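You operate a simulated robot arm through the tools that you are given. There is no shell and no other tool. Be economical: measure what you need, move in short steps, check, and stop when the job is done.

The job below is to be done with a simulated two-armed robot. You get a single attempt, and the scene is never put back.

## Task
Pick up the binder from the top of the grey table with one hand, pass it to the other hand and put it on the top of the blue bench.

Only the result counts: the job must be done as asked and must still hold three seconds after the hand-in. Knocking over, shifting, dropping, spilling or breaking anything else fails it.

## Robot
Two 7-joint arms with three-finger grippers on one trunk, on a base that drives. Base frame: it is fixed to the floor where the robot stands at the start and does not move with it; the origin is under the middle of the robot, x ahead of it, y to its left, z up; the surface under the hand at the start is at about z = 0.8. Units: m, rad, N and s.
The left shoulder is at the start at [0.03, 0.124, 1.058], the right one opposite. With the tool pointing down near the work surface each hand reaches from about 0.1 to 0.78 m from the robot's upright axis, wherever it stands, measured 20 degrees to its own side. Places, roughly: top of the blue bench [-1.2, -2.9, 0.9]. Payload 2.2 kg a hand.
The TCP of each hand is the grasp point between the finger pads, 0.028 m short of the fingertips. In the tool frame z runs along the fingers and y along their closing line. Largest opening 0.102 m; the body of the gripper starts 0.071 m behind the TCP.
Orientation is that of the tool frame in the base frame, as a unit quaternion [w, x, y, z]. With the fingers straight down and closing along the base's y, the tool's x points along the base's -x, its y along +y and its z along -z.

## Interface
- The arms move only by the tool servo_tool. It takes "left_increments", "right_increments" or both (then of equal length, played together; a hand with none holds still); each is a list of rows, each an object (a shift or turn left out is 0, a gripper value left out holds the last) with "turn": the turn, a rotation vector about the tool's x, y, z in units of 45 degrees (1.0 is 45 degrees), a list of three; "offset": the shift along the tool's x, y, z in units of 500 mm (1.0 is 500 mm), a list of three; "grip": the opening in per cent of the stroke, from 0 (shut) to 100 (fully open). In form: [{"turn": [wx, wy, wz], "offset": [tx, ty, tz], "grip": grip}, ...]. A call has 1 to 10 rows; each row is the pose to reach, as a shift and turn from the pose commanded when the call began, along the tool's axes at that moment. A call with a number of a shift or a turn outside -1 to 1 is refused whole. Rows are played at 5 a second. More than 0.05 m and 0.15 rad between two rows, or a gripper value outside its range, and nothing of the call is played. A pose out of reach is approached as far as the arm can. The call stops where the force on the tool passes 40 N (or 10 N more than at its start, if that is more) or the arm is blocked; 0.2 s more then pass. Each finger halts on what it meets, pressing with about 31 N; the grip force reading is that of the motor and also rises with nothing between the fingers. The clock runs only during rows and for 0.2 s after the last one: add rows that repeat a pose to give the fingers time. The reply holds the time, the measured pose of the TCP, the force on the tool along the base axes, the opening and the grip force, in the units named above and with some noise, with the torque about the TCP (base axes, N m) and any sound that the robot's microphone picked up.
- Cameras (640 x 400 px; columns grow to the right, rows downward): "scene" is now at [0.0507, -0.0035, 1.7918]; the picture's right is [0.09, -1.00, 0.00], its down [-0.72, -0.07, -0.69] and it looks along [0.69, 0.06, -0.72] (base axes); focal length 261 px, centre (320, 200). "left" rides on the left gripper at [0.072, 0.038, -0.086] in its tool frame; the picture's right is [-0.46, 0.89, 0.00], its down [-0.60, -0.32, -0.73] and it looks along [-0.65, -0.34, 0.68] (tool axes); focal length 256 px, centre (320, 200). "right" rides on the right gripper at [0.069, 0.044, -0.086] in its tool frame; the picture's right is [-0.53, 0.85, 0.00], its down [-0.58, -0.36, -0.73] and it looks along [-0.62, -0.39, 0.68] (tool axes); focal length 256 px, centre (320, 200). There is no depth. A picture from a camera that has moved, and an enlarged one, comes with that camera's place and axes in the base frame and with its lens. The place of the scene camera against the robot may be out by one fixed shift of up to 0.025 m in any direction.
- grab_frame(camera): a new picture of that camera. No time passes.
- move_column(by): slides the trunk up (or, below 0, down) by that many m; the arms and the scene camera ride with it, the base frame stays. It gives what a move gives, with no picture.
- drive_base(legs): drives the robot by 1 to 6 legs, each [ahead, left, turn to the left] in m, m and rad, along the robot's own axes; the way and the turn of a leg run together, so that a leg with both is an arc; at most 1.5 m and 3.142 rad a leg. The arms and the cameras ride along, it lands a little off, and it stops where it bumps. It gives what a move gives.
- head_to(pan, tilt): turns the head with the scene camera to pan (to the left, within 2.496 rad either way) and tilt (down, from -0.506 to 1.204), counted from straight ahead of the robot. It gives what a move gives.
- inspect(camera, box): a new picture of the part [left, top, right, bottom] of that camera's present view, enlarged. No time passes.
- hand_in(): hands the job in; it is judged then, once.

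Go step by step. Nothing tells you exact positions but the pictures and the camera data: compare them with the known pose of the tool, close in by small moves and look again before you grip or let go. The budget is 120 turns and 92 pictures, counting those below and the enlarged ones. Unless the task says otherwise, let go and move clear before handing in, and close with one line.

The tools are called after "Request:" as name(argument=value, ...) on one line, values as JSON. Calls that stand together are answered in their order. servo_tool: Moves the arms, as the interface text tells. Its arguments: {"type":"object","properties":{"left_increments":{"type":"array","items":{"type":"object","properties":{"turn":{"type":"array","items":{"type":"number"}},"offset":{"type":"array","items":{"type":"number"}},"grip":{"type":"number"}}}},"right_increments":{"type":"array","items":{"type":"object","properties":{"turn":{"type":"array","items":{"type":"number"}},"offset":{"type":"array","items":{"type":"number"}},"grip":{"type":"number"}}}}},"required":[]} The other tools are called the same way: move_column (by) slides the trunk up or down; drive_base (legs) drives the base; head_to (pan, tilt) turns the head that bears the scene camera; grab_frame (camera) takes a picture; inspect (camera, box) takes an enlarged picture of a part of a camera's view; hand_in () hands the job in.

At the start:

```text
time_s: 0.0
left_position: [0.6566, 0.2038, 1.1379]
left_ee_rot: [0.0, 0.0, 1.0, 0.0]
left_ft_force: [-0.2, -0.2, 0.1]
left_ft_torque: [0.01, 0.02, -0.01]
left_gripper_width: 0.102
left_gripper_force: 0.0
right_position: [0.3822, -0.1695, 1.1212]
right_ee_rot: [0.0, 0.001, 1.0, 0.0]
right_ft_force: [-0.7, -0.3, -0.5]
right_ft_torque: [-0.01, -0.03, -0.04]
right_gripper_width: 0.1022
right_gripper_force: 0.0
trunk travel left (down, up): [-0.3, 0.24]
robot x, y, heading: [-0.0016, -0.0027, 0.001]
head pan, tilt: [0.093, 0.81]
```

scene: 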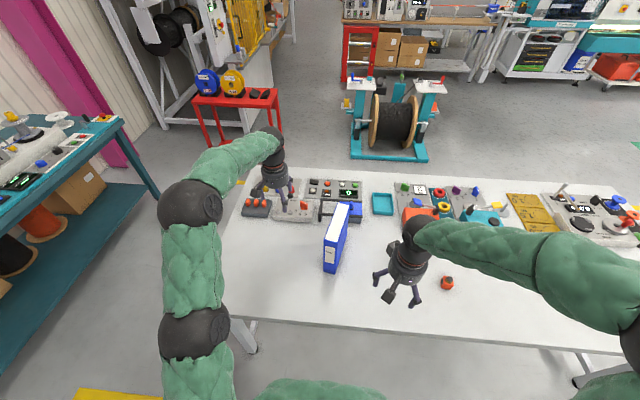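
right: 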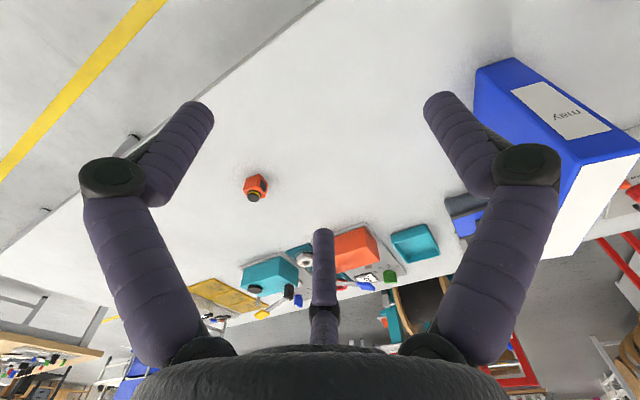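
left: 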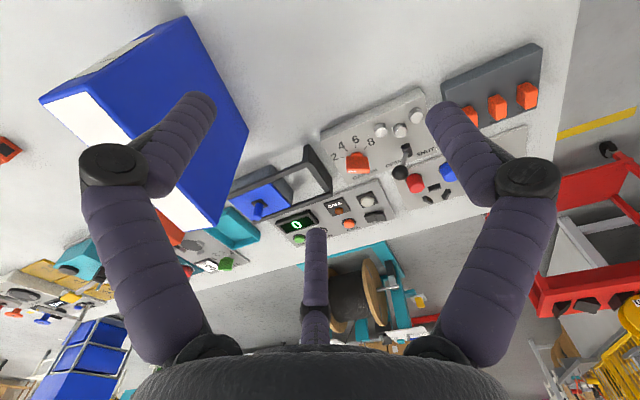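

The binder stands upright on the grey table just ahead of the robot, between the hands. I'll look closer to measure it.

Request:
inspect(camera="scene", box=[260, 160, 420, 300])

Request:
head_to(pan=-1.9, tilt=0.35)

Request:
grab_frame(camera="scene")

```text
2.86 times, centred on (340, 230) of scene
camera zoom: at [0.0507, -0.0035, 1.7918], right [0.09, -1.0, 0.0], down [-0.72, -0.07, -0.69], along [0.69, 0.06, -0.72], focal length 745 px, centre (263, 114)
```

zoom: 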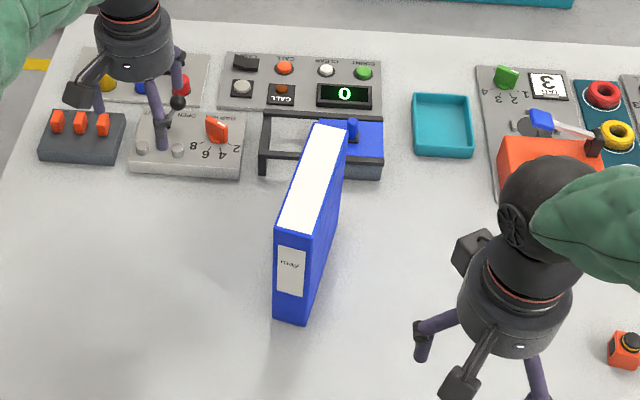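

```text
time_s: 1.9
left_position: [0.6559, 0.2047, 1.1384]
left_ee_rot: [0.0, -0.001, 1.0, 0.0]
left_ft_force: [1.1, 0.2, -0.2]
left_ft_torque: [0.0, 0.01, 0.01]
left_gripper_width: 0.1018
left_gripper_force: 0.0
right_position: [0.3826, -0.1696, 1.1209]
right_ee_rot: [-0.001, -0.001, 1.0, 0.0]
right_ft_force: [-0.5, 0.7, -0.6]
right_ft_torque: [0.0, 0.01, 0.0]
right_gripper_width: 0.1019
right_gripper_force: 0.1
trunk travel left (down, up): [-0.3, 0.24]
robot x, y, heading: [-0.0015, -0.0004, -0.001]
head pan, tilt: [-1.901, 0.351]
```

```text
87 pictures are left
camera scene: at [-0.0592, -0.0989, 1.8323], right [-0.95, 0.32, 0.0], down [0.11, 0.33, -0.94], along [-0.3, -0.89, -0.34], focal length 261 px, centre (320, 200)
```

scene: 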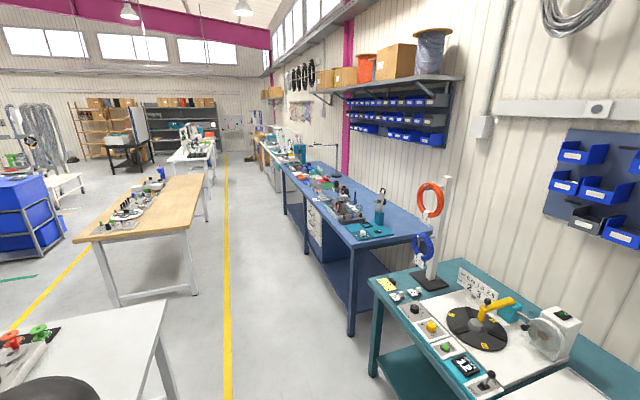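

The blue bench stands to the right, its front edge at about x=-0.85 and running along -y, with a free aisle in front. I'll look for clear spots on it.

Request:
inspect(camera="scene", box=[260, 140, 440, 255])

Request:
head_to(pan=0.0, tilt=0.85)

Request:
grab_frame(camera="scene")

```text
3.48 times, centred on (350, 198) of scene
camera zoom: at [-0.0592, -0.0989, 1.8323], right [-0.95, 0.32, 0.0], down [0.11, 0.33, -0.94], along [-0.3, -0.89, -0.34], focal length 907 px, centre (216, 209)
```

zoom: 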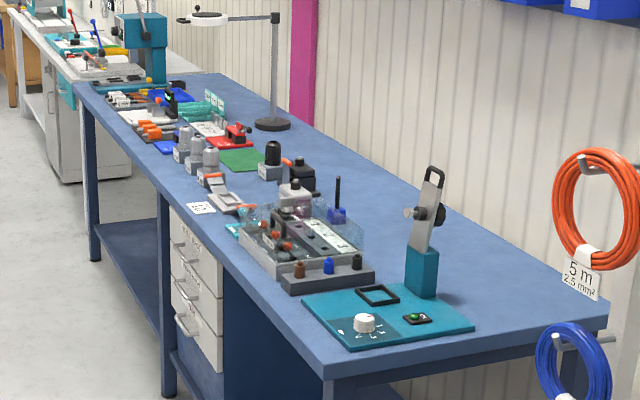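

```text
time_s: 3.8
left_position: [0.6564, 0.2035, 1.1369]
left_ee_rot: [0.001, 0.0, 1.0, -0.001]
left_ft_force: [0.2, -0.3, -0.4]
left_ft_torque: [0.0, 0.02, 0.0]
left_gripper_width: 0.1021
left_gripper_force: 0.1
right_position: [0.382, -0.1702, 1.1218]
right_ee_rot: [0.0, 0.0, 1.0, 0.0]
right_ft_force: [0.8, -0.2, -0.1]
right_ft_torque: [-0.01, 0.01, -0.04]
right_gripper_width: 0.102
right_gripper_force: 0.0
trunk travel left (down, up): [-0.3, 0.24]
robot x, y, heading: [0.0004, -0.0008, 0.0]
head pan, tilt: [0.0, 0.85]
```

```text
85 pictures are left
camera scene: at [0.049, -0.0109, 1.7887], right [0.0, -1.0, 0.0], down [-0.75, 0.0, -0.66], along [0.66, 0.0, -0.75], focal length 261 px, centre (320, 200)
```

scene: 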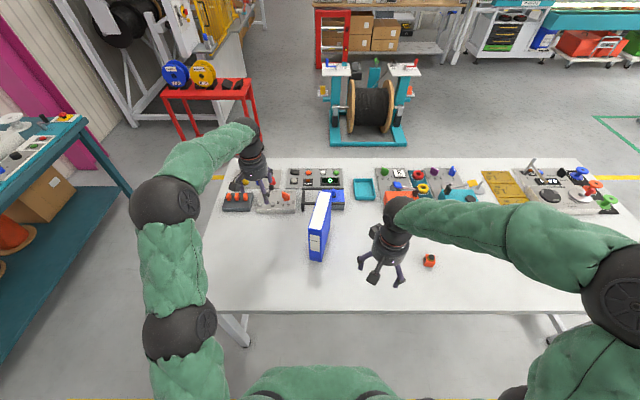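

The left hand camera puts the binder's centre at about (0.662, -0.005), yawed about -0.2 rad, 0.047 thick, top at z≈1.03. I'll move the left hand above it, and look.

Request:
servo_tool(left_increments=[{"offset": [-0.006, -0.084, 0], "turn": [0, 0, 0.05], "grip": 100}, {"offset": [-0.012, -0.168, 0], "turn": [0, 0, 0.1]}, {"offset": [-0.018, -0.252, 0], "turn": [0, 0, 0.15]}, {"offset": [-0.025, -0.336, 0], "turn": [0, 0, 0.21]}, {"offset": [-0.031, -0.4206, 0], "turn": [0, 0, 0.261]}, {"offset": [-0.031, -0.4206, 0], "turn": [0, 0, 0.261]}])

Request:
grab_frame(camera="left")

Request:
grab_frame(camera="scene")

```text
time_s: 5.2
left_position: [0.6717, -0.0043, 1.1375]
left_ee_rot: [0.0, 0.102, 0.995, 0.0]
left_ft_force: [0.2, 0.7, 0.5]
left_ft_torque: [0.03, -0.01, 0.0]
left_gripper_width: 0.1018
left_gripper_force: 0.1
right_position: [0.3826, -0.168, 1.1206]
right_ee_rot: [0.0, 0.0, 1.0, 0.0]
right_ft_force: [-0.1, 0.2, 0.3]
right_ft_torque: [-0.03, 0.0, -0.02]
right_gripper_width: 0.102
right_gripper_force: 0.1
trunk travel left (down, up): [-0.3, 0.24]
robot x, y, heading: [0.0011, 0.0012, -0.0]
head pan, tilt: [0.0, 0.85]
```

```text
84 pictures are left
camera left: at [0.6091, 0.0484, 1.224], right [0.64, 0.77, 0.0], down [0.53, -0.43, 0.73], along [0.56, -0.47, -0.68], focal length 256 px, centre (320, 200)
```

left: 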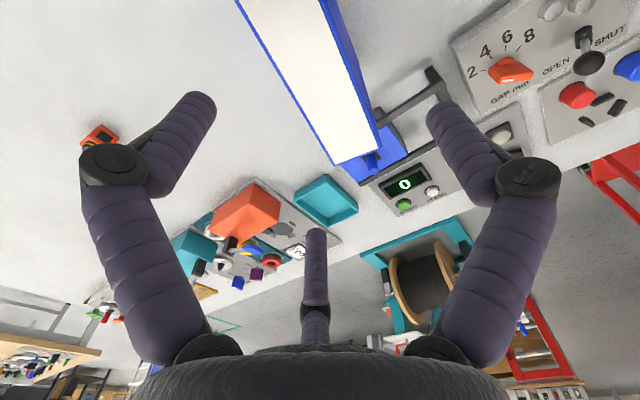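

```text
83 pictures are left
camera scene: at [0.0488, -0.0094, 1.7887], right [0.0, -1.0, 0.0], down [-0.75, 0.0, -0.66], along [0.66, 0.0, -0.75], focal length 261 px, centre (320, 200)
```

scene: 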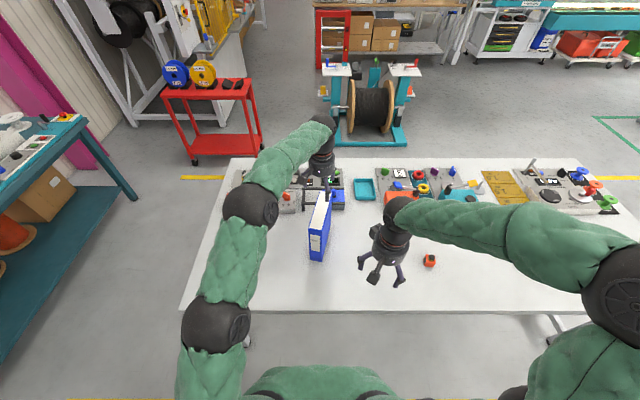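

The hand is lined up over the binder (yaw about -0.24). Now I'll go down to grip with the TCP about 4 cm below its top.

Request:
servo_tool(left_increments=[{"offset": [0, 0, 0.08], "turn": [0, 0, 0.046]}, {"offset": [0, 0.002, 0.16], "turn": [0, 0, 0.046]}, {"offset": [0, 0.002, 0.23], "turn": [0, 0, 0.046]}, {"offset": [0, 0.002, 0.295], "turn": [0, 0, 0.046]}, {"offset": [0, 0.002, 0.295], "turn": [0, 0, 0.046]}])

Request:
grab_frame(camera="left")

Request:
inspect(camera="scene", box=[240, 110, 400, 270])

```text
time_s: 6.0
left_position: [0.6751, -0.0058, 1.0398]
left_ee_rot: [0.006, 0.118, 0.993, -0.002]
left_ft_force: [-3.6, 0.9, 15.8]
left_ft_torque: [-0.08, 1.42, -0.12]
left_gripper_width: 0.1021
left_gripper_force: 0.1
right_position: [0.3826, -0.169, 1.1203]
right_ee_rot: [0.0, 0.0, 1.0, 0.0]
right_ft_force: [0.4, 0.1, -0.8]
right_ft_torque: [0.01, 0.04, -0.01]
right_gripper_width: 0.1022
right_gripper_force: 0.1
trunk travel left (down, up): [-0.3, 0.24]
robot x, y, heading: [0.001, -0.003, -0.003]
head pan, tilt: [0.0, 0.85]
stopped in row 4 (left hand): the force on the tool passed its limit at 56 N (the readings are from after the stop); the commanded pose is now the measured one
```

```text
82 pictures are left
camera left: at [0.6128, 0.0486, 1.1248], right [0.66, 0.75, 0.0], down [0.5, -0.45, 0.74], along [0.56, -0.49, -0.67], focal length 256 px, centre (320, 200)
```

left: 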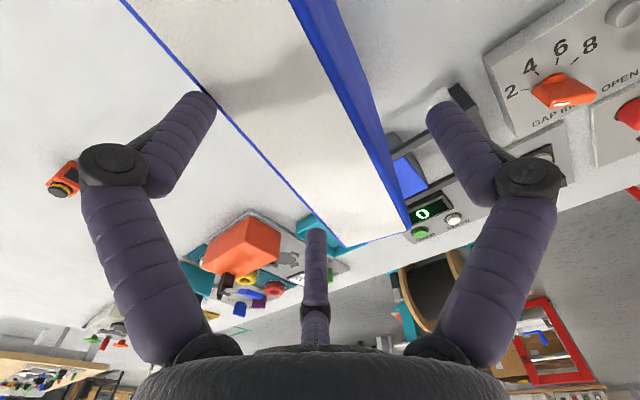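

```text
2.50 times, centred on (320, 190) of scene
camera zoom: at [0.0483, -0.0108, 1.7887], right [0.0, -1.0, 0.0], down [-0.75, 0.0, -0.66], along [0.66, 0.0, -0.75], focal length 652 px, centre (320, 225)
```

zoom: 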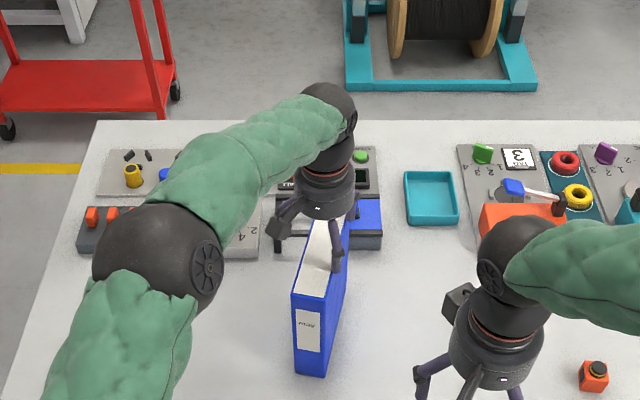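

The hand met something at z≈1.04, well before the planned depth, though the binder has not moved. I'll back up and study how the (visibly three-pronged) hand closes before trying again.

Request:
servo_tool(left_increments=[{"offset": [0, 0, -0.08]}, {"offset": [0, 0, -0.16], "grip": 30}, {"offset": [0, 0, -0.16]}, {"offset": [0, 0, -0.16]}, {"offset": [0, 0, -0.16]}])

Request:
grab_frame(camera="left")

Request:
inspect(camera="scene", box=[260, 90, 420, 270])

```text
time_s: 7.2
left_position: [0.6751, -0.0083, 1.1187]
left_ee_rot: [0.005, 0.119, 0.993, -0.002]
left_ft_force: [0.4, 0.1, -0.3]
left_ft_torque: [0.06, 0.01, -0.03]
left_gripper_width: 0.0309
left_gripper_force: 0.0
right_position: [0.3819, -0.1701, 1.1207]
right_ee_rot: [0.0, 0.0, 1.0, 0.0]
right_ft_force: [-0.3, -0.8, 0.5]
right_ft_torque: [0.03, -0.02, 0.01]
right_gripper_width: 0.1021
right_gripper_force: 0.1
trunk travel left (down, up): [-0.3, 0.24]
robot x, y, heading: [-0.002, 0.001, 0.007]
head pan, tilt: [0.0, 0.85]
```

```text
80 pictures are left
camera left: at [0.6131, 0.0481, 1.2036], right [0.66, 0.75, 0.0], down [0.5, -0.45, 0.74], along [0.56, -0.49, -0.67], focal length 256 px, centre (320, 200)
```

left: 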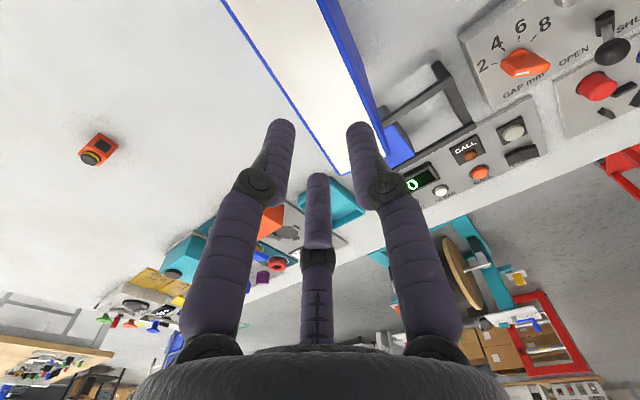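

```text
2.22 times, centred on (340, 180) of scene
camera zoom: at [0.0494, -0.0109, 1.7887], right [0.0, -1.0, 0.0], down [-0.75, 0.0, -0.66], along [0.66, 0.0, -0.75], focal length 579 px, centre (276, 244)
```

zoom: 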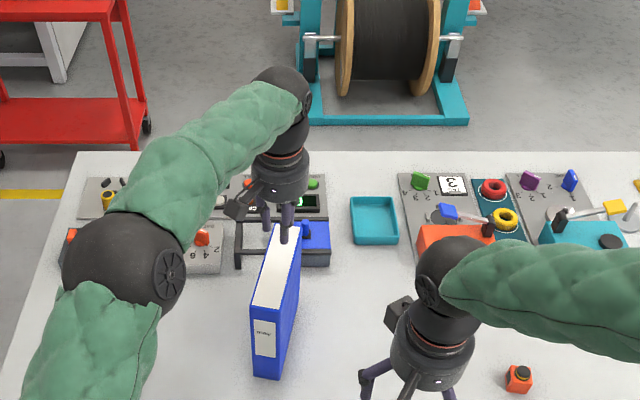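

The three prongs close toward the TCP: one on the +y side and two on the -y side, so the open span is lopsided. I'll shift the hand about 1.4 cm toward its -y, open, come close and look.

Request:
servo_tool(left_increments=[{"offset": [0, -0.02, 0], "grip": 100}, {"offset": [0, -0.02, 0]}, {"offset": [0, -0.02, 0]}, {"offset": [0, -0.02, 0.05]}, {"offset": [0, -0.02, 0.1]}, {"offset": [0, -0.02, 0.1]}])

Request:
grab_frame(camera="left")

Request:
inspect(camera="scene", box=[270, 120, 380, 270])

```text
time_s: 8.6
left_position: [0.6711, -0.0155, 1.0684]
left_ee_rot: [0.006, 0.119, 0.993, -0.001]
left_ft_force: [0.6, -0.2, -0.5]
left_ft_torque: [0.02, -0.01, 0.0]
left_gripper_width: 0.1018
left_gripper_force: 0.0
right_position: [0.3829, -0.1694, 1.1221]
right_ee_rot: [0.0, 0.0, 1.0, 0.0]
right_ft_force: [0.0, -0.7, -0.7]
right_ft_torque: [0.01, 0.0, 0.0]
right_gripper_width: 0.102
right_gripper_force: 0.0
trunk travel left (down, up): [-0.3, 0.24]
robot x, y, heading: [-0.0022, 0.0019, -0.003]
head pan, tilt: [0.0, 0.85]
```

```text
78 pictures are left
camera left: at [0.6102, 0.0397, 1.1535], right [0.66, 0.75, 0.0], down [0.5, -0.45, 0.74], along [0.56, -0.49, -0.67], focal length 256 px, centre (320, 200)
```

left: 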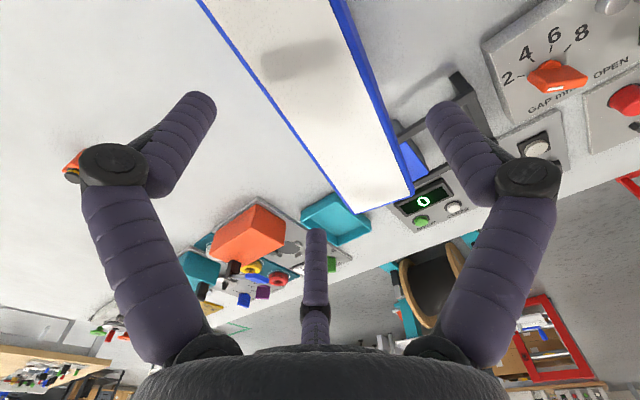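

```text
2.67 times, centred on (325, 195) of scene
camera zoom: at [0.0489, -0.0107, 1.7887], right [0.0, -1.0, 0.0], down [-0.75, 0.0, -0.66], along [0.66, 0.0, -0.75], focal length 695 px, centre (307, 213)
```

zoom: 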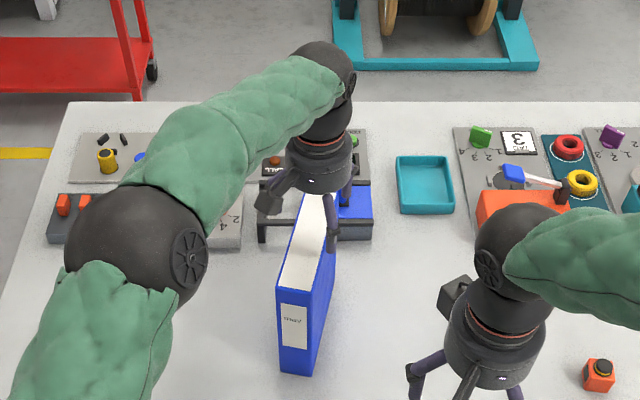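

The prongs now sit outside the right edge with more room. I'll shift a further 4 mm and descend in small steps.

Request:
servo_tool(left_increments=[{"offset": [0, -0.008, 0]}, {"offset": [0, -0.008, 0.03]}, {"offset": [0, -0.008, 0.06]}, {"offset": [0, -0.008, 0.09]}, {"offset": [0, -0.008, 0.12]}, {"offset": [0, -0.008, 0.15]}, {"offset": [0, -0.008, 0.15]}])

Request:
grab_frame(camera="left")

```text
time_s: 10.2
left_position: [0.6726, -0.0212, 0.9924]
left_ee_rot: [0.006, 0.119, 0.993, -0.001]
left_ft_force: [0.6, -0.3, -0.3]
left_ft_torque: [-0.01, 0.01, 0.02]
left_gripper_width: 0.1021
left_gripper_force: 0.2
right_position: [0.382, -0.1698, 1.1214]
right_ee_rot: [-0.001, 0.0, 1.0, 0.0]
right_ft_force: [-0.2, 0.1, -0.1]
right_ft_torque: [0.01, 0.01, -0.02]
right_gripper_width: 0.1022
right_gripper_force: 0.0
trunk travel left (down, up): [-0.3, 0.24]
robot x, y, heading: [-0.0, -0.0025, -0.003]
head pan, tilt: [0.0, 0.85]
```

```text
76 pictures are left
camera left: at [0.611, 0.0346, 1.0777], right [0.66, 0.75, 0.0], down [0.5, -0.45, 0.74], along [0.56, -0.49, -0.67], focal length 256 px, centre (320, 200)
```

left: 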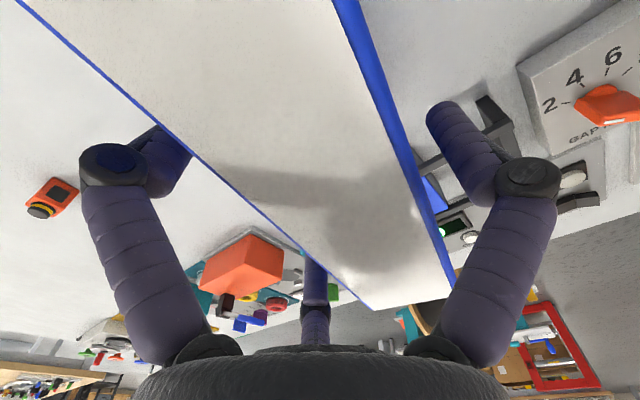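

It slid down freely, with prongs either side of the binder. I'll close while re-centring the hand so the binder isn't pushed.

Request:
servo_tool(left_increments=[{"offset": [0, 0.006, 0], "grip": 75}, {"offset": [0, 0.016, 0], "grip": 60}, {"offset": [0, 0.016, 0], "grip": 60}])

Request:
grab_frame(camera="left")

```text
time_s: 11.0
left_position: [0.6735, -0.0134, 0.9931]
left_ee_rot: [0.007, 0.119, 0.993, -0.002]
left_ft_force: [-1.6, -2.4, 4.5]
left_ft_torque: [-0.23, 0.19, 0.09]
left_gripper_width: 0.0732
left_gripper_force: 31.4
right_position: [0.3821, -0.1707, 1.121]
right_ee_rot: [0.0, 0.0, 1.0, 0.001]
right_ft_force: [0.1, 1.3, 0.1]
right_ft_torque: [-0.03, -0.02, -0.01]
right_gripper_width: 0.1018
right_gripper_force: 0.0
trunk travel left (down, up): [-0.3, 0.24]
robot x, y, heading: [0.0017, -0.0018, -0.003]
head pan, tilt: [0.0, 0.85]
```

```text
75 pictures are left
camera left: at [0.6124, 0.0417, 1.0777], right [0.66, 0.75, 0.0], down [0.5, -0.45, 0.74], along [0.56, -0.49, -0.67], focal length 256 px, centre (320, 200)
```

left: 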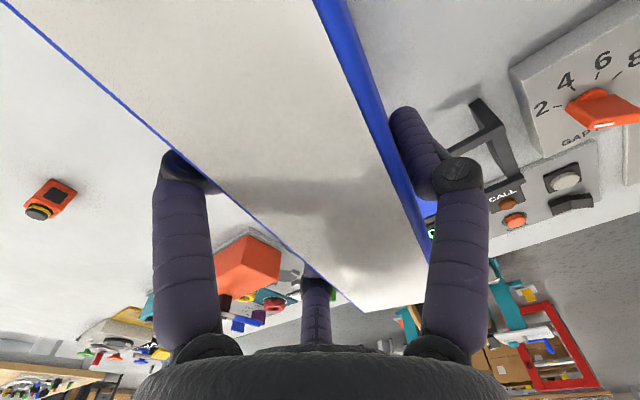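

Already gripping force at 0.073 opening. I'll command full close and see whether the grip is settled.

Request:
servo_tool(left_increments=[{"grip": 40}, {"grip": 20}, {"grip": 0}, {"grip": 0}])

Request:
grab_frame(camera="left")

Request:
inspect(camera="scene", box=[270, 120, 380, 270])

```text
time_s: 12.0
left_position: [0.6739, -0.0138, 0.9921]
left_ee_rot: [0.007, 0.119, 0.993, -0.001]
left_ft_force: [-0.8, -4.0, 7.0]
left_ft_torque: [-0.21, 0.22, 0.0]
left_gripper_width: 0.0731
left_gripper_force: 30.9
right_position: [0.381, -0.1694, 1.1212]
right_ee_rot: [-0.001, -0.001, 1.0, -0.001]
right_ft_force: [-0.5, 0.1, 0.0]
right_ft_torque: [0.01, -0.01, 0.01]
right_gripper_width: 0.1022
right_gripper_force: 0.0
trunk travel left (down, up): [-0.3, 0.24]
robot x, y, heading: [0.0028, 0.0029, 0.002]
head pan, tilt: [0.0, 0.85]
```

```text
74 pictures are left
camera left: at [0.6124, 0.0419, 1.0777], right [0.66, 0.75, 0.0], down [0.5, -0.45, 0.74], along [0.56, -0.49, -0.67], focal length 256 px, centre (320, 200)
```

left: 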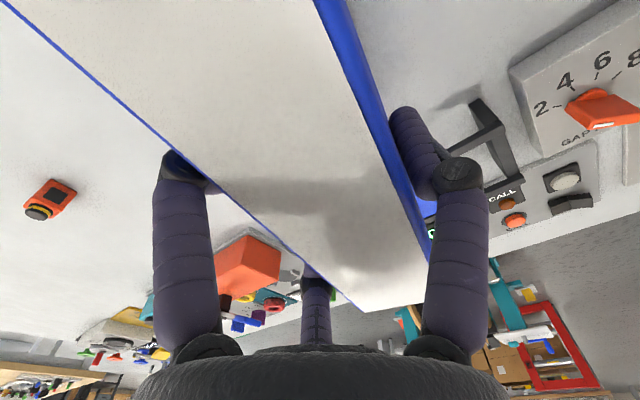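

```text
2.67 times, centred on (325, 195) of scene
camera zoom: at [0.0483, -0.0113, 1.7887], right [0.0, -1.0, 0.0], down [-0.75, 0.0, -0.66], along [0.66, 0.0, -0.75], focal length 695 px, centre (307, 213)
```

zoom: 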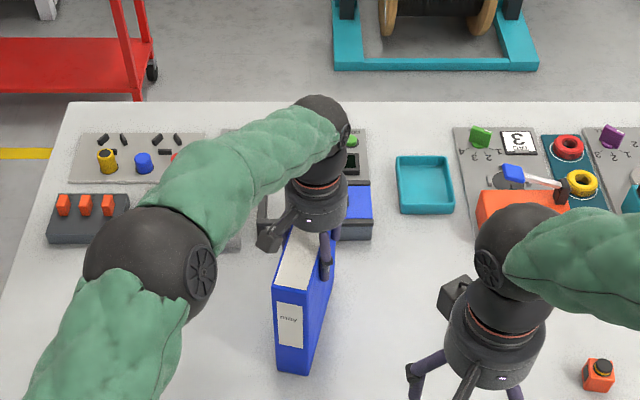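

The grip is steady at 31 N. I'll lift 3 cm and check weight and tilt.

Request:
servo_tool(left_increments=[{"offset": [0, 0, -0.02], "grip": 0}, {"offset": [0, 0, -0.04]}, {"offset": [0, 0, -0.06]}, {"offset": [0, 0, -0.06]}])

Request:
grab_frame(camera="left")

Request:
inspect(camera="scene", box=[270, 120, 380, 270])

```text
time_s: 13.0
left_position: [0.674, -0.0132, 1.0227]
left_ee_rot: [0.005, 0.119, 0.993, -0.002]
left_ft_force: [-0.1, -0.5, -5.1]
left_ft_torque: [-0.08, -0.05, -0.04]
left_gripper_width: 0.0729
left_gripper_force: 31.4
right_position: [0.3832, -0.1705, 1.1218]
right_ee_rot: [0.001, 0.0, 1.0, -0.001]
right_ft_force: [-0.6, 0.4, 1.1]
right_ft_torque: [-0.02, 0.02, -0.01]
right_gripper_width: 0.1021
right_gripper_force: 0.0
trunk travel left (down, up): [-0.3, 0.24]
robot x, y, heading: [0.0003, 0.0, -0.0]
head pan, tilt: [0.0, 0.85]
```

```text
72 pictures are left
camera left: at [0.6119, 0.0426, 1.1076], right [0.66, 0.75, 0.0], down [0.5, -0.45, 0.74], along [0.56, -0.49, -0.67], focal length 256 px, centre (320, 200)
```

left: 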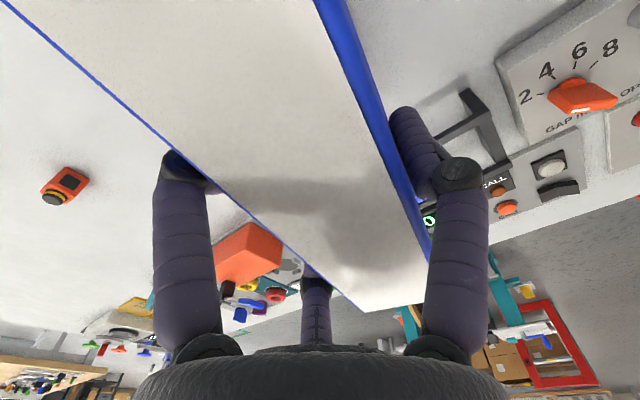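

```text
2.67 times, centred on (325, 195) of scene
camera zoom: at [0.0498, -0.0109, 1.7886], right [0.0, -1.0, 0.0], down [-0.75, 0.0, -0.66], along [0.66, 0.0, -0.75], focal length 695 px, centre (307, 213)
```

zoom: 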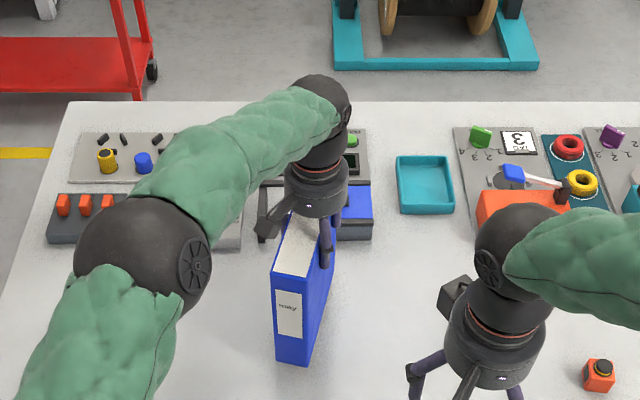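

The binder is lifted cleanly and weighs about 0.5 kg, steady. Next I'll raise it and move it right a little, and start tilting the right hand forward for a grip on the lower spine.

Request:
servo_tool(left_increments=[{"offset": [-0.012, -0.048, -0.06]}, {"offset": [-0.024, -0.097, -0.12]}, {"offset": [-0.036, -0.145, -0.18]}, {"offset": [-0.0476, -0.194, -0.24]}, {"offset": [-0.0476, -0.194, -0.24]}])

Request:
servo_tool(right_increments=[{"turn": [0.016, -0.132, 0.028], "offset": [0, 0.016, 0]}, {"turn": [0.032, -0.265, 0.055], "offset": [0, 0.032, 0]}, {"turn": [0.048, -0.397, 0.083], "offset": [0, 0.048, 0]}, {"turn": [0.064, -0.53, 0.111], "offset": [0, 0.064, 0]}, {"turn": [0.08, -0.662, 0.1385], "offset": [0, 0.08, 0]}, {"turn": [0.08, -0.662, 0.1385], "offset": [0, 0.08, 0]}])

Request:
grab_frame(camera="scene")

```text
time_s: 14.2
left_position: [0.6709, -0.1101, 1.1454]
left_ee_rot: [0.006, 0.119, 0.993, -0.002]
left_ft_force: [-0.3, 0.6, -5.0]
left_ft_torque: [-0.06, -0.05, -0.04]
left_gripper_width: 0.0731
left_gripper_force: 31.0
right_position: [0.383, -0.1686, 1.1214]
right_ee_rot: [0.0, 0.001, 1.0, 0.0]
right_ft_force: [0.6, 0.0, -0.4]
right_ft_torque: [-0.04, 0.0, -0.03]
right_gripper_width: 0.1018
right_gripper_force: 0.1
trunk travel left (down, up): [-0.3, 0.24]
robot x, y, heading: [0.0006, -0.0008, 0.001]
head pan, tilt: [0.0, 0.85]
```

```text
time_s: 15.6
left_position: [0.6721, -0.11, 1.1438]
left_ee_rot: [0.005, 0.12, 0.993, -0.002]
left_ft_force: [0.0, 1.1, -5.2]
left_ft_torque: [-0.06, -0.03, 0.01]
left_gripper_width: 0.0733
left_gripper_force: 30.8
right_position: [0.3837, -0.13, 1.1198]
right_ee_rot: [0.256, 0.054, 0.965, -0.032]
right_ft_force: [0.9, 0.5, -0.3]
right_ft_torque: [-0.01, 0.01, -0.01]
right_gripper_width: 0.102
right_gripper_force: 0.1
trunk travel left (down, up): [-0.3, 0.24]
robot x, y, heading: [0.0001, 0.0003, -0.0]
head pan, tilt: [0.0, 0.85]
```

```text
70 pictures are left
camera scene: at [0.0503, -0.011, 1.7886], right [0.0, -1.0, 0.0], down [-0.75, 0.0, -0.66], along [0.66, 0.0, -0.75], focal length 261 px, centre (320, 200)
```

scene: 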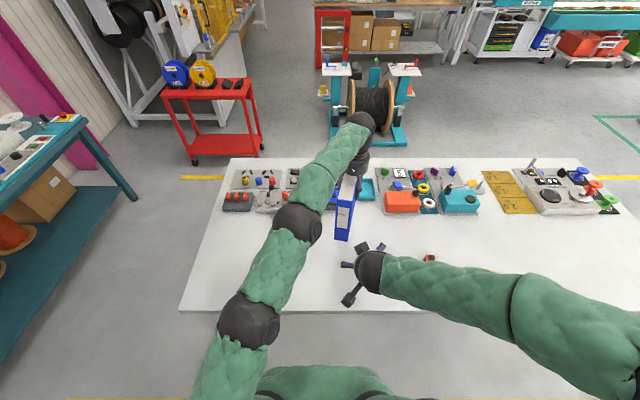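

Now the second half of the tilt, moving to a stand-off in front of the spine.

Request:
servo_tool(right_increments=[{"turn": [0.016, -0.132, 0.028], "offset": [-0.032, 0.025, 0.03]}, {"turn": [0.032, -0.265, 0.055], "offset": [-0.064, 0.049, 0.06]}, {"turn": [0.048, -0.397, 0.083], "offset": [-0.097, 0.074, 0.09]}, {"turn": [0.064, -0.53, 0.111], "offset": [-0.129, 0.098, 0.121]}, {"turn": [0.08, -0.662, 0.1385], "offset": [-0.161, 0.123, 0.151]}, {"turn": [0.08, -0.662, 0.1385], "offset": [-0.161, 0.123, 0.151]}])

Request:
grab_frame(camera="right")

Request:
grab_frame(camera="scene")

Request:
grab_frame(camera="left")

```text
time_s: 17.0
left_position: [0.6716, -0.1124, 1.1454]
left_ee_rot: [0.006, 0.119, 0.993, -0.001]
left_ft_force: [-0.3, 0.5, -5.7]
left_ft_torque: [-0.1, -0.06, 0.0]
left_gripper_width: 0.0728
left_gripper_force: 30.8
right_position: [0.4973, -0.0813, 1.096]
right_ee_rot: [0.496, 0.104, 0.86, -0.059]
right_ft_force: [0.5, 0.5, 0.4]
right_ft_torque: [0.04, -0.01, 0.0]
right_gripper_width: 0.1017
right_gripper_force: 0.1
trunk travel left (down, up): [-0.3, 0.24]
robot x, y, heading: [0.0002, -0.0022, -0.003]
head pan, tilt: [0.0, 0.85]
```

```text
69 pictures are left
camera right: at [0.4023, -0.0133, 1.0784], right [0.46, 0.76, 0.46], down [-0.42, -0.27, 0.86], along [0.78, -0.59, 0.19], focal length 256 px, centre (320, 200)
```

right: 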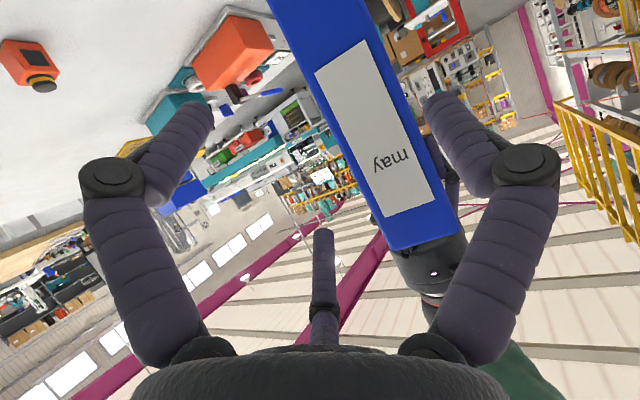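

```text
68 pictures are left
camera scene: at [0.049, -0.0114, 1.7887], right [0.0, -1.0, 0.0], down [-0.75, 0.0, -0.66], along [0.66, 0.0, -0.75], focal length 261 px, centre (320, 200)
```

scene: 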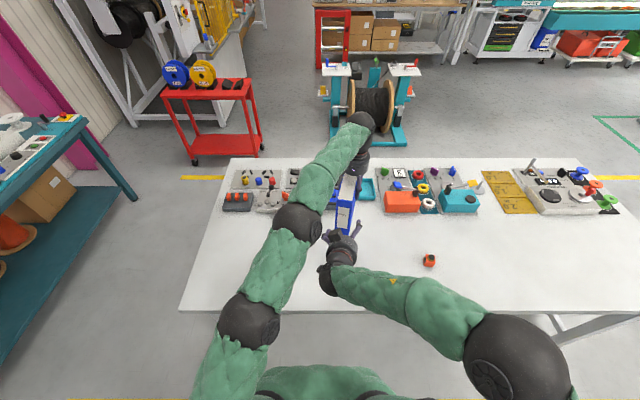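

```text
67 pictures are left
camera left: at [0.6092, -0.0561, 1.2299], right [0.66, 0.75, 0.0], down [0.5, -0.45, 0.74], along [0.56, -0.49, -0.67], focal length 256 px, centre (320, 200)
```

left: 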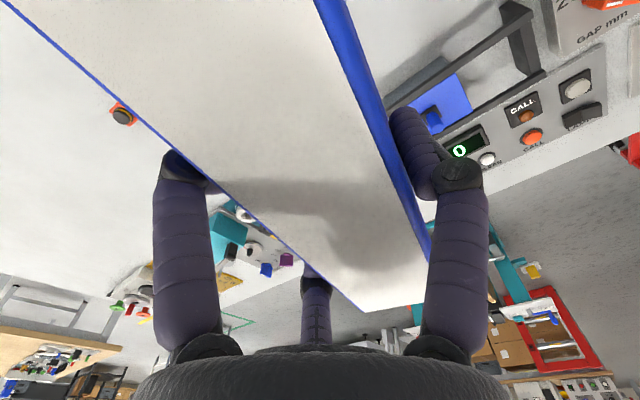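

The stand-off is good: the spine measures at x≈0.575, y≈-0.076 and top z≈1.177, consistent with the left hand's data. I'll advance along the tool with prongs either side of the spine.

Request:
servo_tool(right_increments=[{"offset": [-0.002, 0.002, 0.045]}, {"offset": [-0.004, 0.004, 0.09]}, {"offset": [-0.006, 0.006, 0.135]}, {"offset": [-0.007, 0.008, 0.18]}, {"offset": [-0.008, 0.0104, 0.22]}, {"offset": [-0.0084, 0.0104, 0.259]}, {"offset": [-0.0084, 0.0104, 0.259]}])

Request:
grab_frame(camera="right")

Request:
inspect(camera="scene", box=[290, 100, 430, 300])

```text
time_s: 18.6
left_position: [0.6727, -0.1109, 1.1457]
left_ee_rot: [0.009, 0.118, 0.993, -0.002]
left_ft_force: [27.3, -3.6, -12.7]
left_ft_torque: [-0.4, -1.34, -0.55]
left_gripper_width: 0.0734
left_gripper_force: 31.0
right_position: [0.6054, -0.1027, 1.0321]
right_ee_rot: [0.494, 0.103, 0.861, -0.06]
right_ft_force: [-29.3, 3.3, 7.5]
right_ft_torque: [-0.23, -2.38, 0.55]
right_gripper_width: 0.102
right_gripper_force: 0.0
trunk travel left (down, up): [-0.3, 0.24]
robot x, y, heading: [0.001, 0.0013, 0.001]
head pan, tilt: [0.0, 0.85]
```

```text
66 pictures are left
camera right: at [0.5112, -0.0343, 1.0163], right [0.46, 0.76, 0.46], down [-0.42, -0.27, 0.87], along [0.78, -0.59, 0.19], focal length 256 px, centre (320, 200)
```

right: 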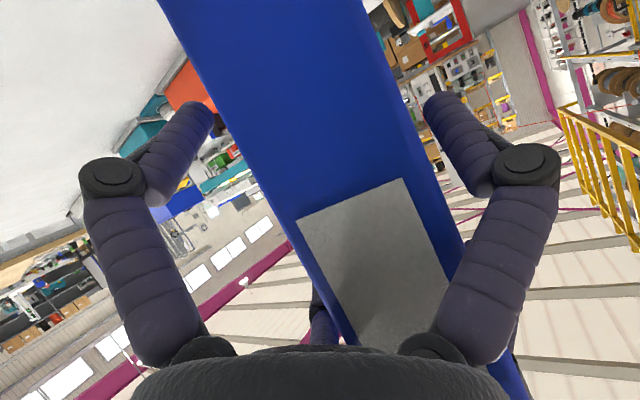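

```text
2.00 times, centred on (360, 200) of scene
camera zoom: at [0.049, -0.011, 1.7887], right [0.0, -1.0, 0.0], down [-0.75, 0.0, -0.66], along [0.66, 0.0, -0.75], focal length 521 px, centre (240, 200)
```

zoom: 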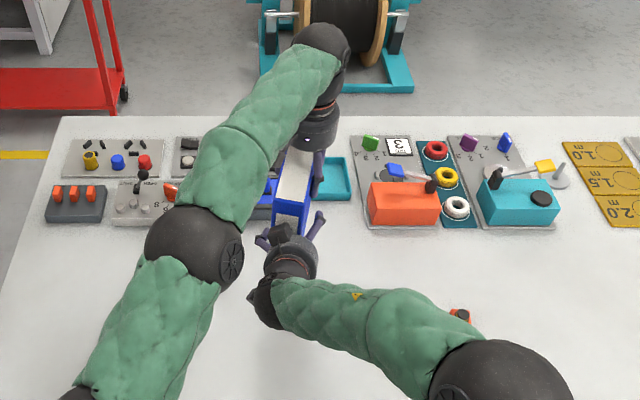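

The upper rim of the right palm is pressing on the spine because of the tilt. I'll back off about 15 mm, relieving the force.

Request:
servo_tool(right_increments=[{"offset": [0, 0, -0.015]}, {"offset": [0, 0, -0.03]}, {"offset": [0, 0, -0.03]}])

Request:
grab_frame(camera="right")

Request:
grab_frame(camera="left")

```text
time_s: 19.4
left_position: [0.6701, -0.111, 1.144]
left_ee_rot: [0.006, 0.119, 0.993, -0.001]
left_ft_force: [0.5, 0.0, -5.1]
left_ft_torque: [-0.07, -0.04, -0.02]
left_gripper_width: 0.0732
left_gripper_force: 30.5
right_position: [0.5973, -0.1008, 1.0398]
right_ee_rot: [0.496, 0.104, 0.86, -0.06]
right_ft_force: [-0.2, -0.7, 0.1]
right_ft_torque: [-0.01, 0.0, 0.0]
right_gripper_width: 0.102
right_gripper_force: 0.1
trunk travel left (down, up): [-0.3, 0.24]
robot x, y, heading: [0.0008, 0.0011, -0.003]
head pan, tilt: [0.0, 0.85]
```

```text
64 pictures are left
camera right: at [0.5017, -0.0321, 1.025], right [0.46, 0.76, 0.46], down [-0.42, -0.27, 0.87], along [0.78, -0.59, 0.19], focal length 256 px, centre (320, 200)
```

right: 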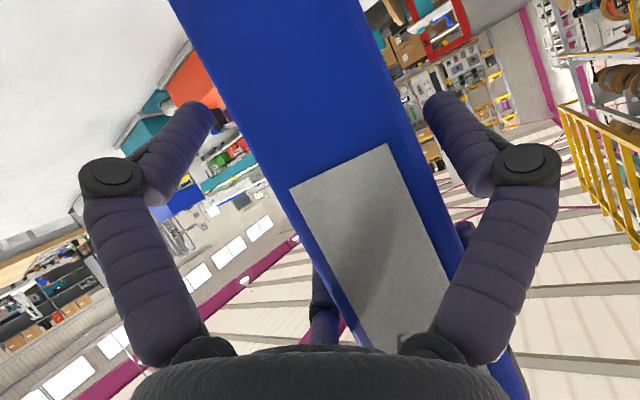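

```text
63 pictures are left
camera left: at [0.6096, -0.0559, 1.2295], right [0.66, 0.75, 0.0], down [0.5, -0.45, 0.74], along [0.56, -0.49, -0.67], focal length 256 px, centre (320, 200)
```

left: 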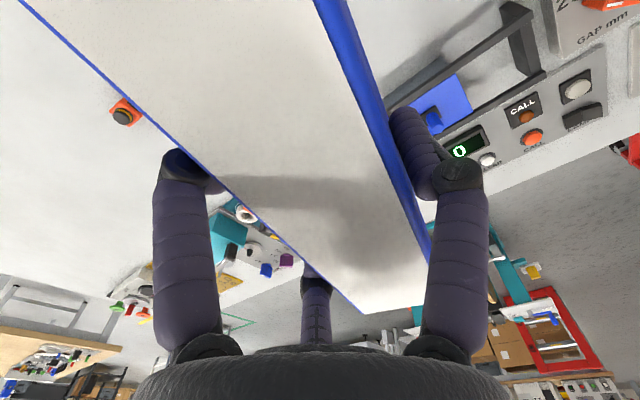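

Forces are back to zero with prongs around the spine. I'll close the right hand with the same centring motion.

Request:
servo_tool(right_increments=[{"offset": [0, 0.006, 0], "grip": 85}, {"offset": [0, 0.014, 0], "grip": 75}, {"offset": [0, 0.016, 0], "grip": 60}, {"offset": [0, 0.016, 0], "grip": 60}])

Request:
grab_frame(camera="right")

```text
time_s: 20.4
left_position: [0.673, -0.1103, 1.1448]
left_ee_rot: [0.007, 0.119, 0.993, -0.001]
left_ft_force: [6.3, 5.3, -8.1]
left_ft_torque: [-0.66, -0.58, -1.2]
left_gripper_width: 0.0732
left_gripper_force: 30.8
right_position: [0.5978, -0.0934, 1.0398]
right_ee_rot: [0.495, 0.105, 0.86, -0.06]
right_ft_force: [-6.9, -4.4, 2.4]
right_ft_torque: [1.04, -0.25, 0.72]
right_gripper_width: 0.0745
right_gripper_force: 30.7
trunk travel left (down, up): [-0.3, 0.24]
robot x, y, heading: [0.0002, -0.0018, 0.001]
head pan, tilt: [0.0, 0.85]
```

```text
62 pictures are left
camera right: at [0.5025, -0.0246, 1.0241], right [0.46, 0.76, 0.46], down [-0.42, -0.27, 0.87], along [0.78, -0.59, 0.19], focal length 256 px, centre (320, 200)
```

right: 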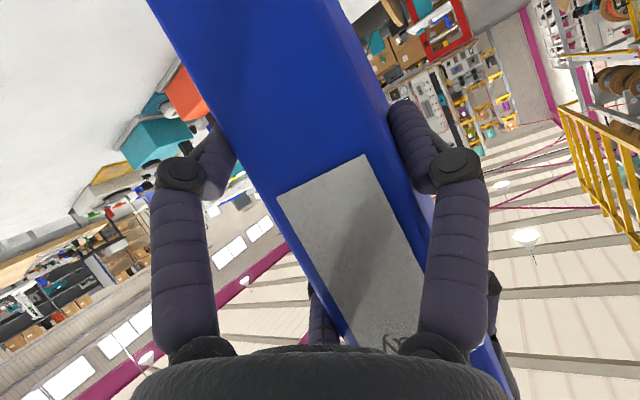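

Right grip shows 31 N at 0.0745. I'll set it to full close, then open the left hand.

Request:
servo_tool(right_increments=[{"grip": 30}, {"grip": 0}, {"grip": 0}])

Request:
servo_tool(left_increments=[{"grip": 80}, {"grip": 90}, {"grip": 100}, {"grip": 100}])

Request:
grab_frame(camera="right")

Request:
grab_frame(camera="left")

```text
time_s: 21.2
left_position: [0.6723, -0.1106, 1.144]
left_ee_rot: [0.007, 0.119, 0.993, -0.002]
left_ft_force: [12.1, 6.8, -7.5]
left_ft_torque: [-0.09, -0.42, -1.28]
left_gripper_width: 0.0732
left_gripper_force: 30.7
right_position: [0.5979, -0.0939, 1.0396]
right_ee_rot: [0.495, 0.104, 0.86, -0.06]
right_ft_force: [-11.6, -8.1, 2.6]
right_ft_torque: [0.8, -1.07, 0.52]
right_gripper_width: 0.0741
right_gripper_force: 30.5
trunk travel left (down, up): [-0.3, 0.24]
robot x, y, heading: [-0.0017, -0.0002, -0.006]
head pan, tilt: [0.0, 0.85]
```

```text
time_s: 22.2
left_position: [0.671, -0.1108, 1.1439]
left_ee_rot: [0.006, 0.12, 0.993, -0.002]
left_ft_force: [0.4, 0.8, -0.5]
left_ft_torque: [-0.02, -0.02, 0.01]
left_gripper_width: 0.1019
left_gripper_force: 0.0
right_position: [0.5982, -0.094, 1.0397]
right_ee_rot: [0.495, 0.103, 0.861, -0.06]
right_ft_force: [-0.6, -1.1, -0.5]
right_ft_torque: [0.06, 0.39, -0.01]
right_gripper_width: 0.074
right_gripper_force: 30.7
trunk travel left (down, up): [-0.3, 0.24]
robot x, y, heading: [-0.001, 0.0001, -0.001]
head pan, tilt: [0.0, 0.85]
```

```text
61 pictures are left
camera right: at [0.5024, -0.0244, 1.0241], right [0.46, 0.76, 0.46], down [-0.42, -0.27, 0.87], along [0.78, -0.59, 0.19], focal length 256 px, centre (320, 200)
```

right: 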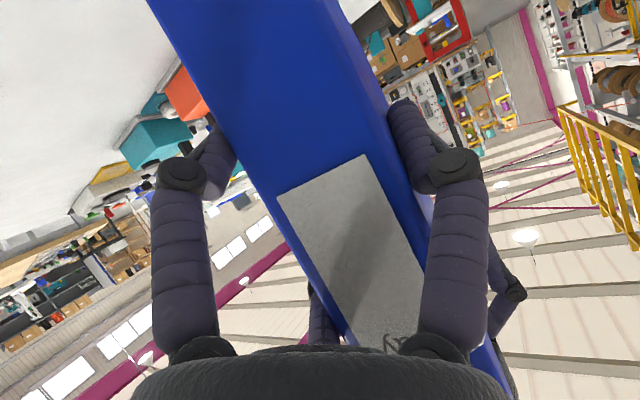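

```text
60 pictures are left
camera left: at [0.6098, -0.0557, 1.2297], right [0.66, 0.75, 0.0], down [0.5, -0.45, 0.74], along [0.56, -0.49, -0.67], focal length 256 px, centre (320, 200)
```

left: 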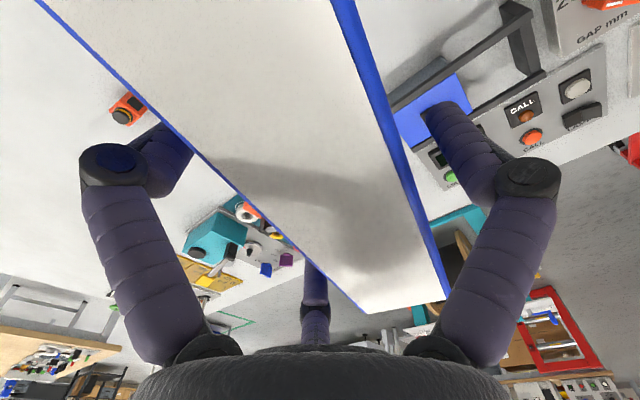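

Left is open and the binder stays in the right hand. I'll lift the left hand away upward.

Request:
servo_tool(left_increments=[{"offset": [0, -0.01, -0.05]}, {"offset": [0, -0.01, -0.1]}, {"offset": [0, -0.01, -0.16]}, {"offset": [0, -0.01, -0.22]}, {"offset": [0, -0.01, -0.22]}])

Request:
grab_frame(camera="scene")

Request:
grab_frame(camera="right")

```text
time_s: 23.4
left_position: [0.6475, -0.1051, 1.2475]
left_ee_rot: [0.006, 0.119, 0.993, -0.002]
left_ft_force: [-0.1, -0.6, -0.4]
left_ft_torque: [-0.03, 0.0, -0.04]
left_gripper_width: 0.102
left_gripper_force: 0.1
left hand out of reach, approached as far as the arm can: row 2, 3, 4, 5
right_position: [0.5973, -0.0927, 1.0395]
right_ee_rot: [0.495, 0.104, 0.861, -0.06]
right_ft_force: [-0.7, -0.9, 0.4]
right_ft_torque: [0.04, 0.37, 0.01]
right_gripper_width: 0.0739
right_gripper_force: 31.3
trunk travel left (down, up): [-0.3, 0.24]
robot x, y, heading: [-0.0, 0.0014, 0.001]
head pan, tilt: [0.0, 0.85]
```

```text
59 pictures are left
camera scene: at [0.0503, -0.0109, 1.7886], right [0.0, -1.0, 0.0], down [-0.75, 0.0, -0.66], along [0.66, 0.0, -0.75], focal length 261 px, centre (320, 200)
```

scene: 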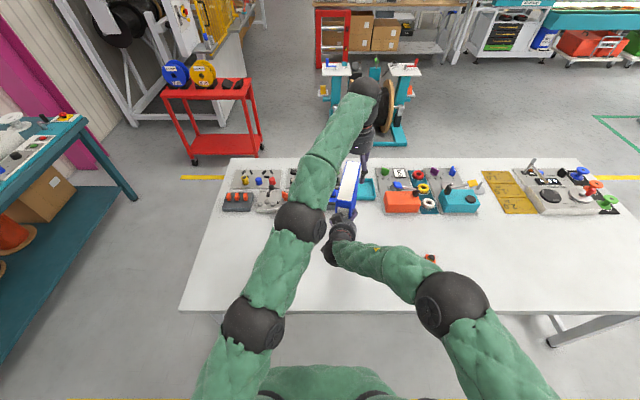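

```text
58 pictures are left
camera right: at [0.5028, -0.0245, 1.0239], right [0.46, 0.76, 0.46], down [-0.42, -0.27, 0.87], along [0.78, -0.59, 0.19], focal length 256 px, centre (320, 200)
```

right: 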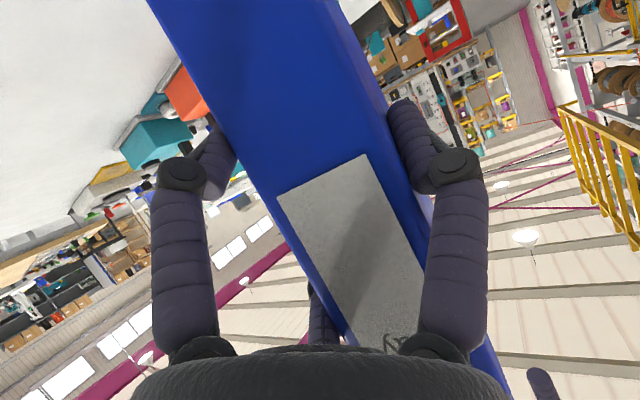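

The right hand holds the binder unchanged on its own. I'll swing the left arm out to the left and fold it in.

Request:
servo_tool(left_increments=[{"offset": [0, 0.08, 0]}, {"offset": [0, 0.16, 0]}, {"offset": [0, 0.24, 0]}, {"offset": [0.03, 0.31, 0]}, {"offset": [0.08, 0.38, 0]}, {"offset": [0.13, 0.44, 0]}, {"offset": [0.2, 0.5, 0]}, {"offset": [0.28, 0.53, 0]}, {"offset": [0.36, 0.55, 0]}, {"offset": [0.44, 0.56, 0]}])

Request:
grab_frame(camera="scene")

```text
time_s: 25.6
left_position: [0.4973, 0.2199, 1.2428]
left_ee_rot: [0.006, 0.119, 0.993, -0.001]
left_ft_force: [-0.6, 0.6, 0.6]
left_ft_torque: [-0.02, -0.04, -0.01]
left_gripper_width: 0.1022
left_gripper_force: 0.0
right_position: [0.5959, -0.0921, 1.0406]
right_ee_rot: [0.496, 0.104, 0.86, -0.06]
right_ft_force: [-0.7, -0.1, -0.4]
right_ft_torque: [-0.02, 0.36, 0.05]
right_gripper_width: 0.0736
right_gripper_force: 31.4
trunk travel left (down, up): [-0.3, 0.24]
robot x, y, heading: [-0.0007, 0.0001, 0.001]
head pan, tilt: [0.0, 0.85]
```

```text
57 pictures are left
camera scene: at [0.0475, -0.0104, 1.7887], right [0.0, -1.0, 0.0], down [-0.75, 0.0, -0.66], along [0.66, 0.0, -0.75], focal length 261 px, centre (320, 200)
```

scene: 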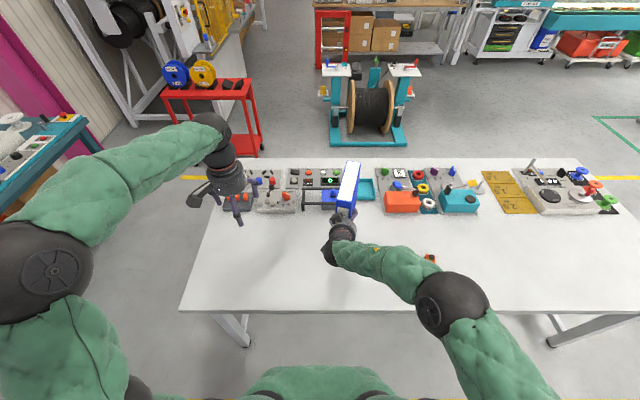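

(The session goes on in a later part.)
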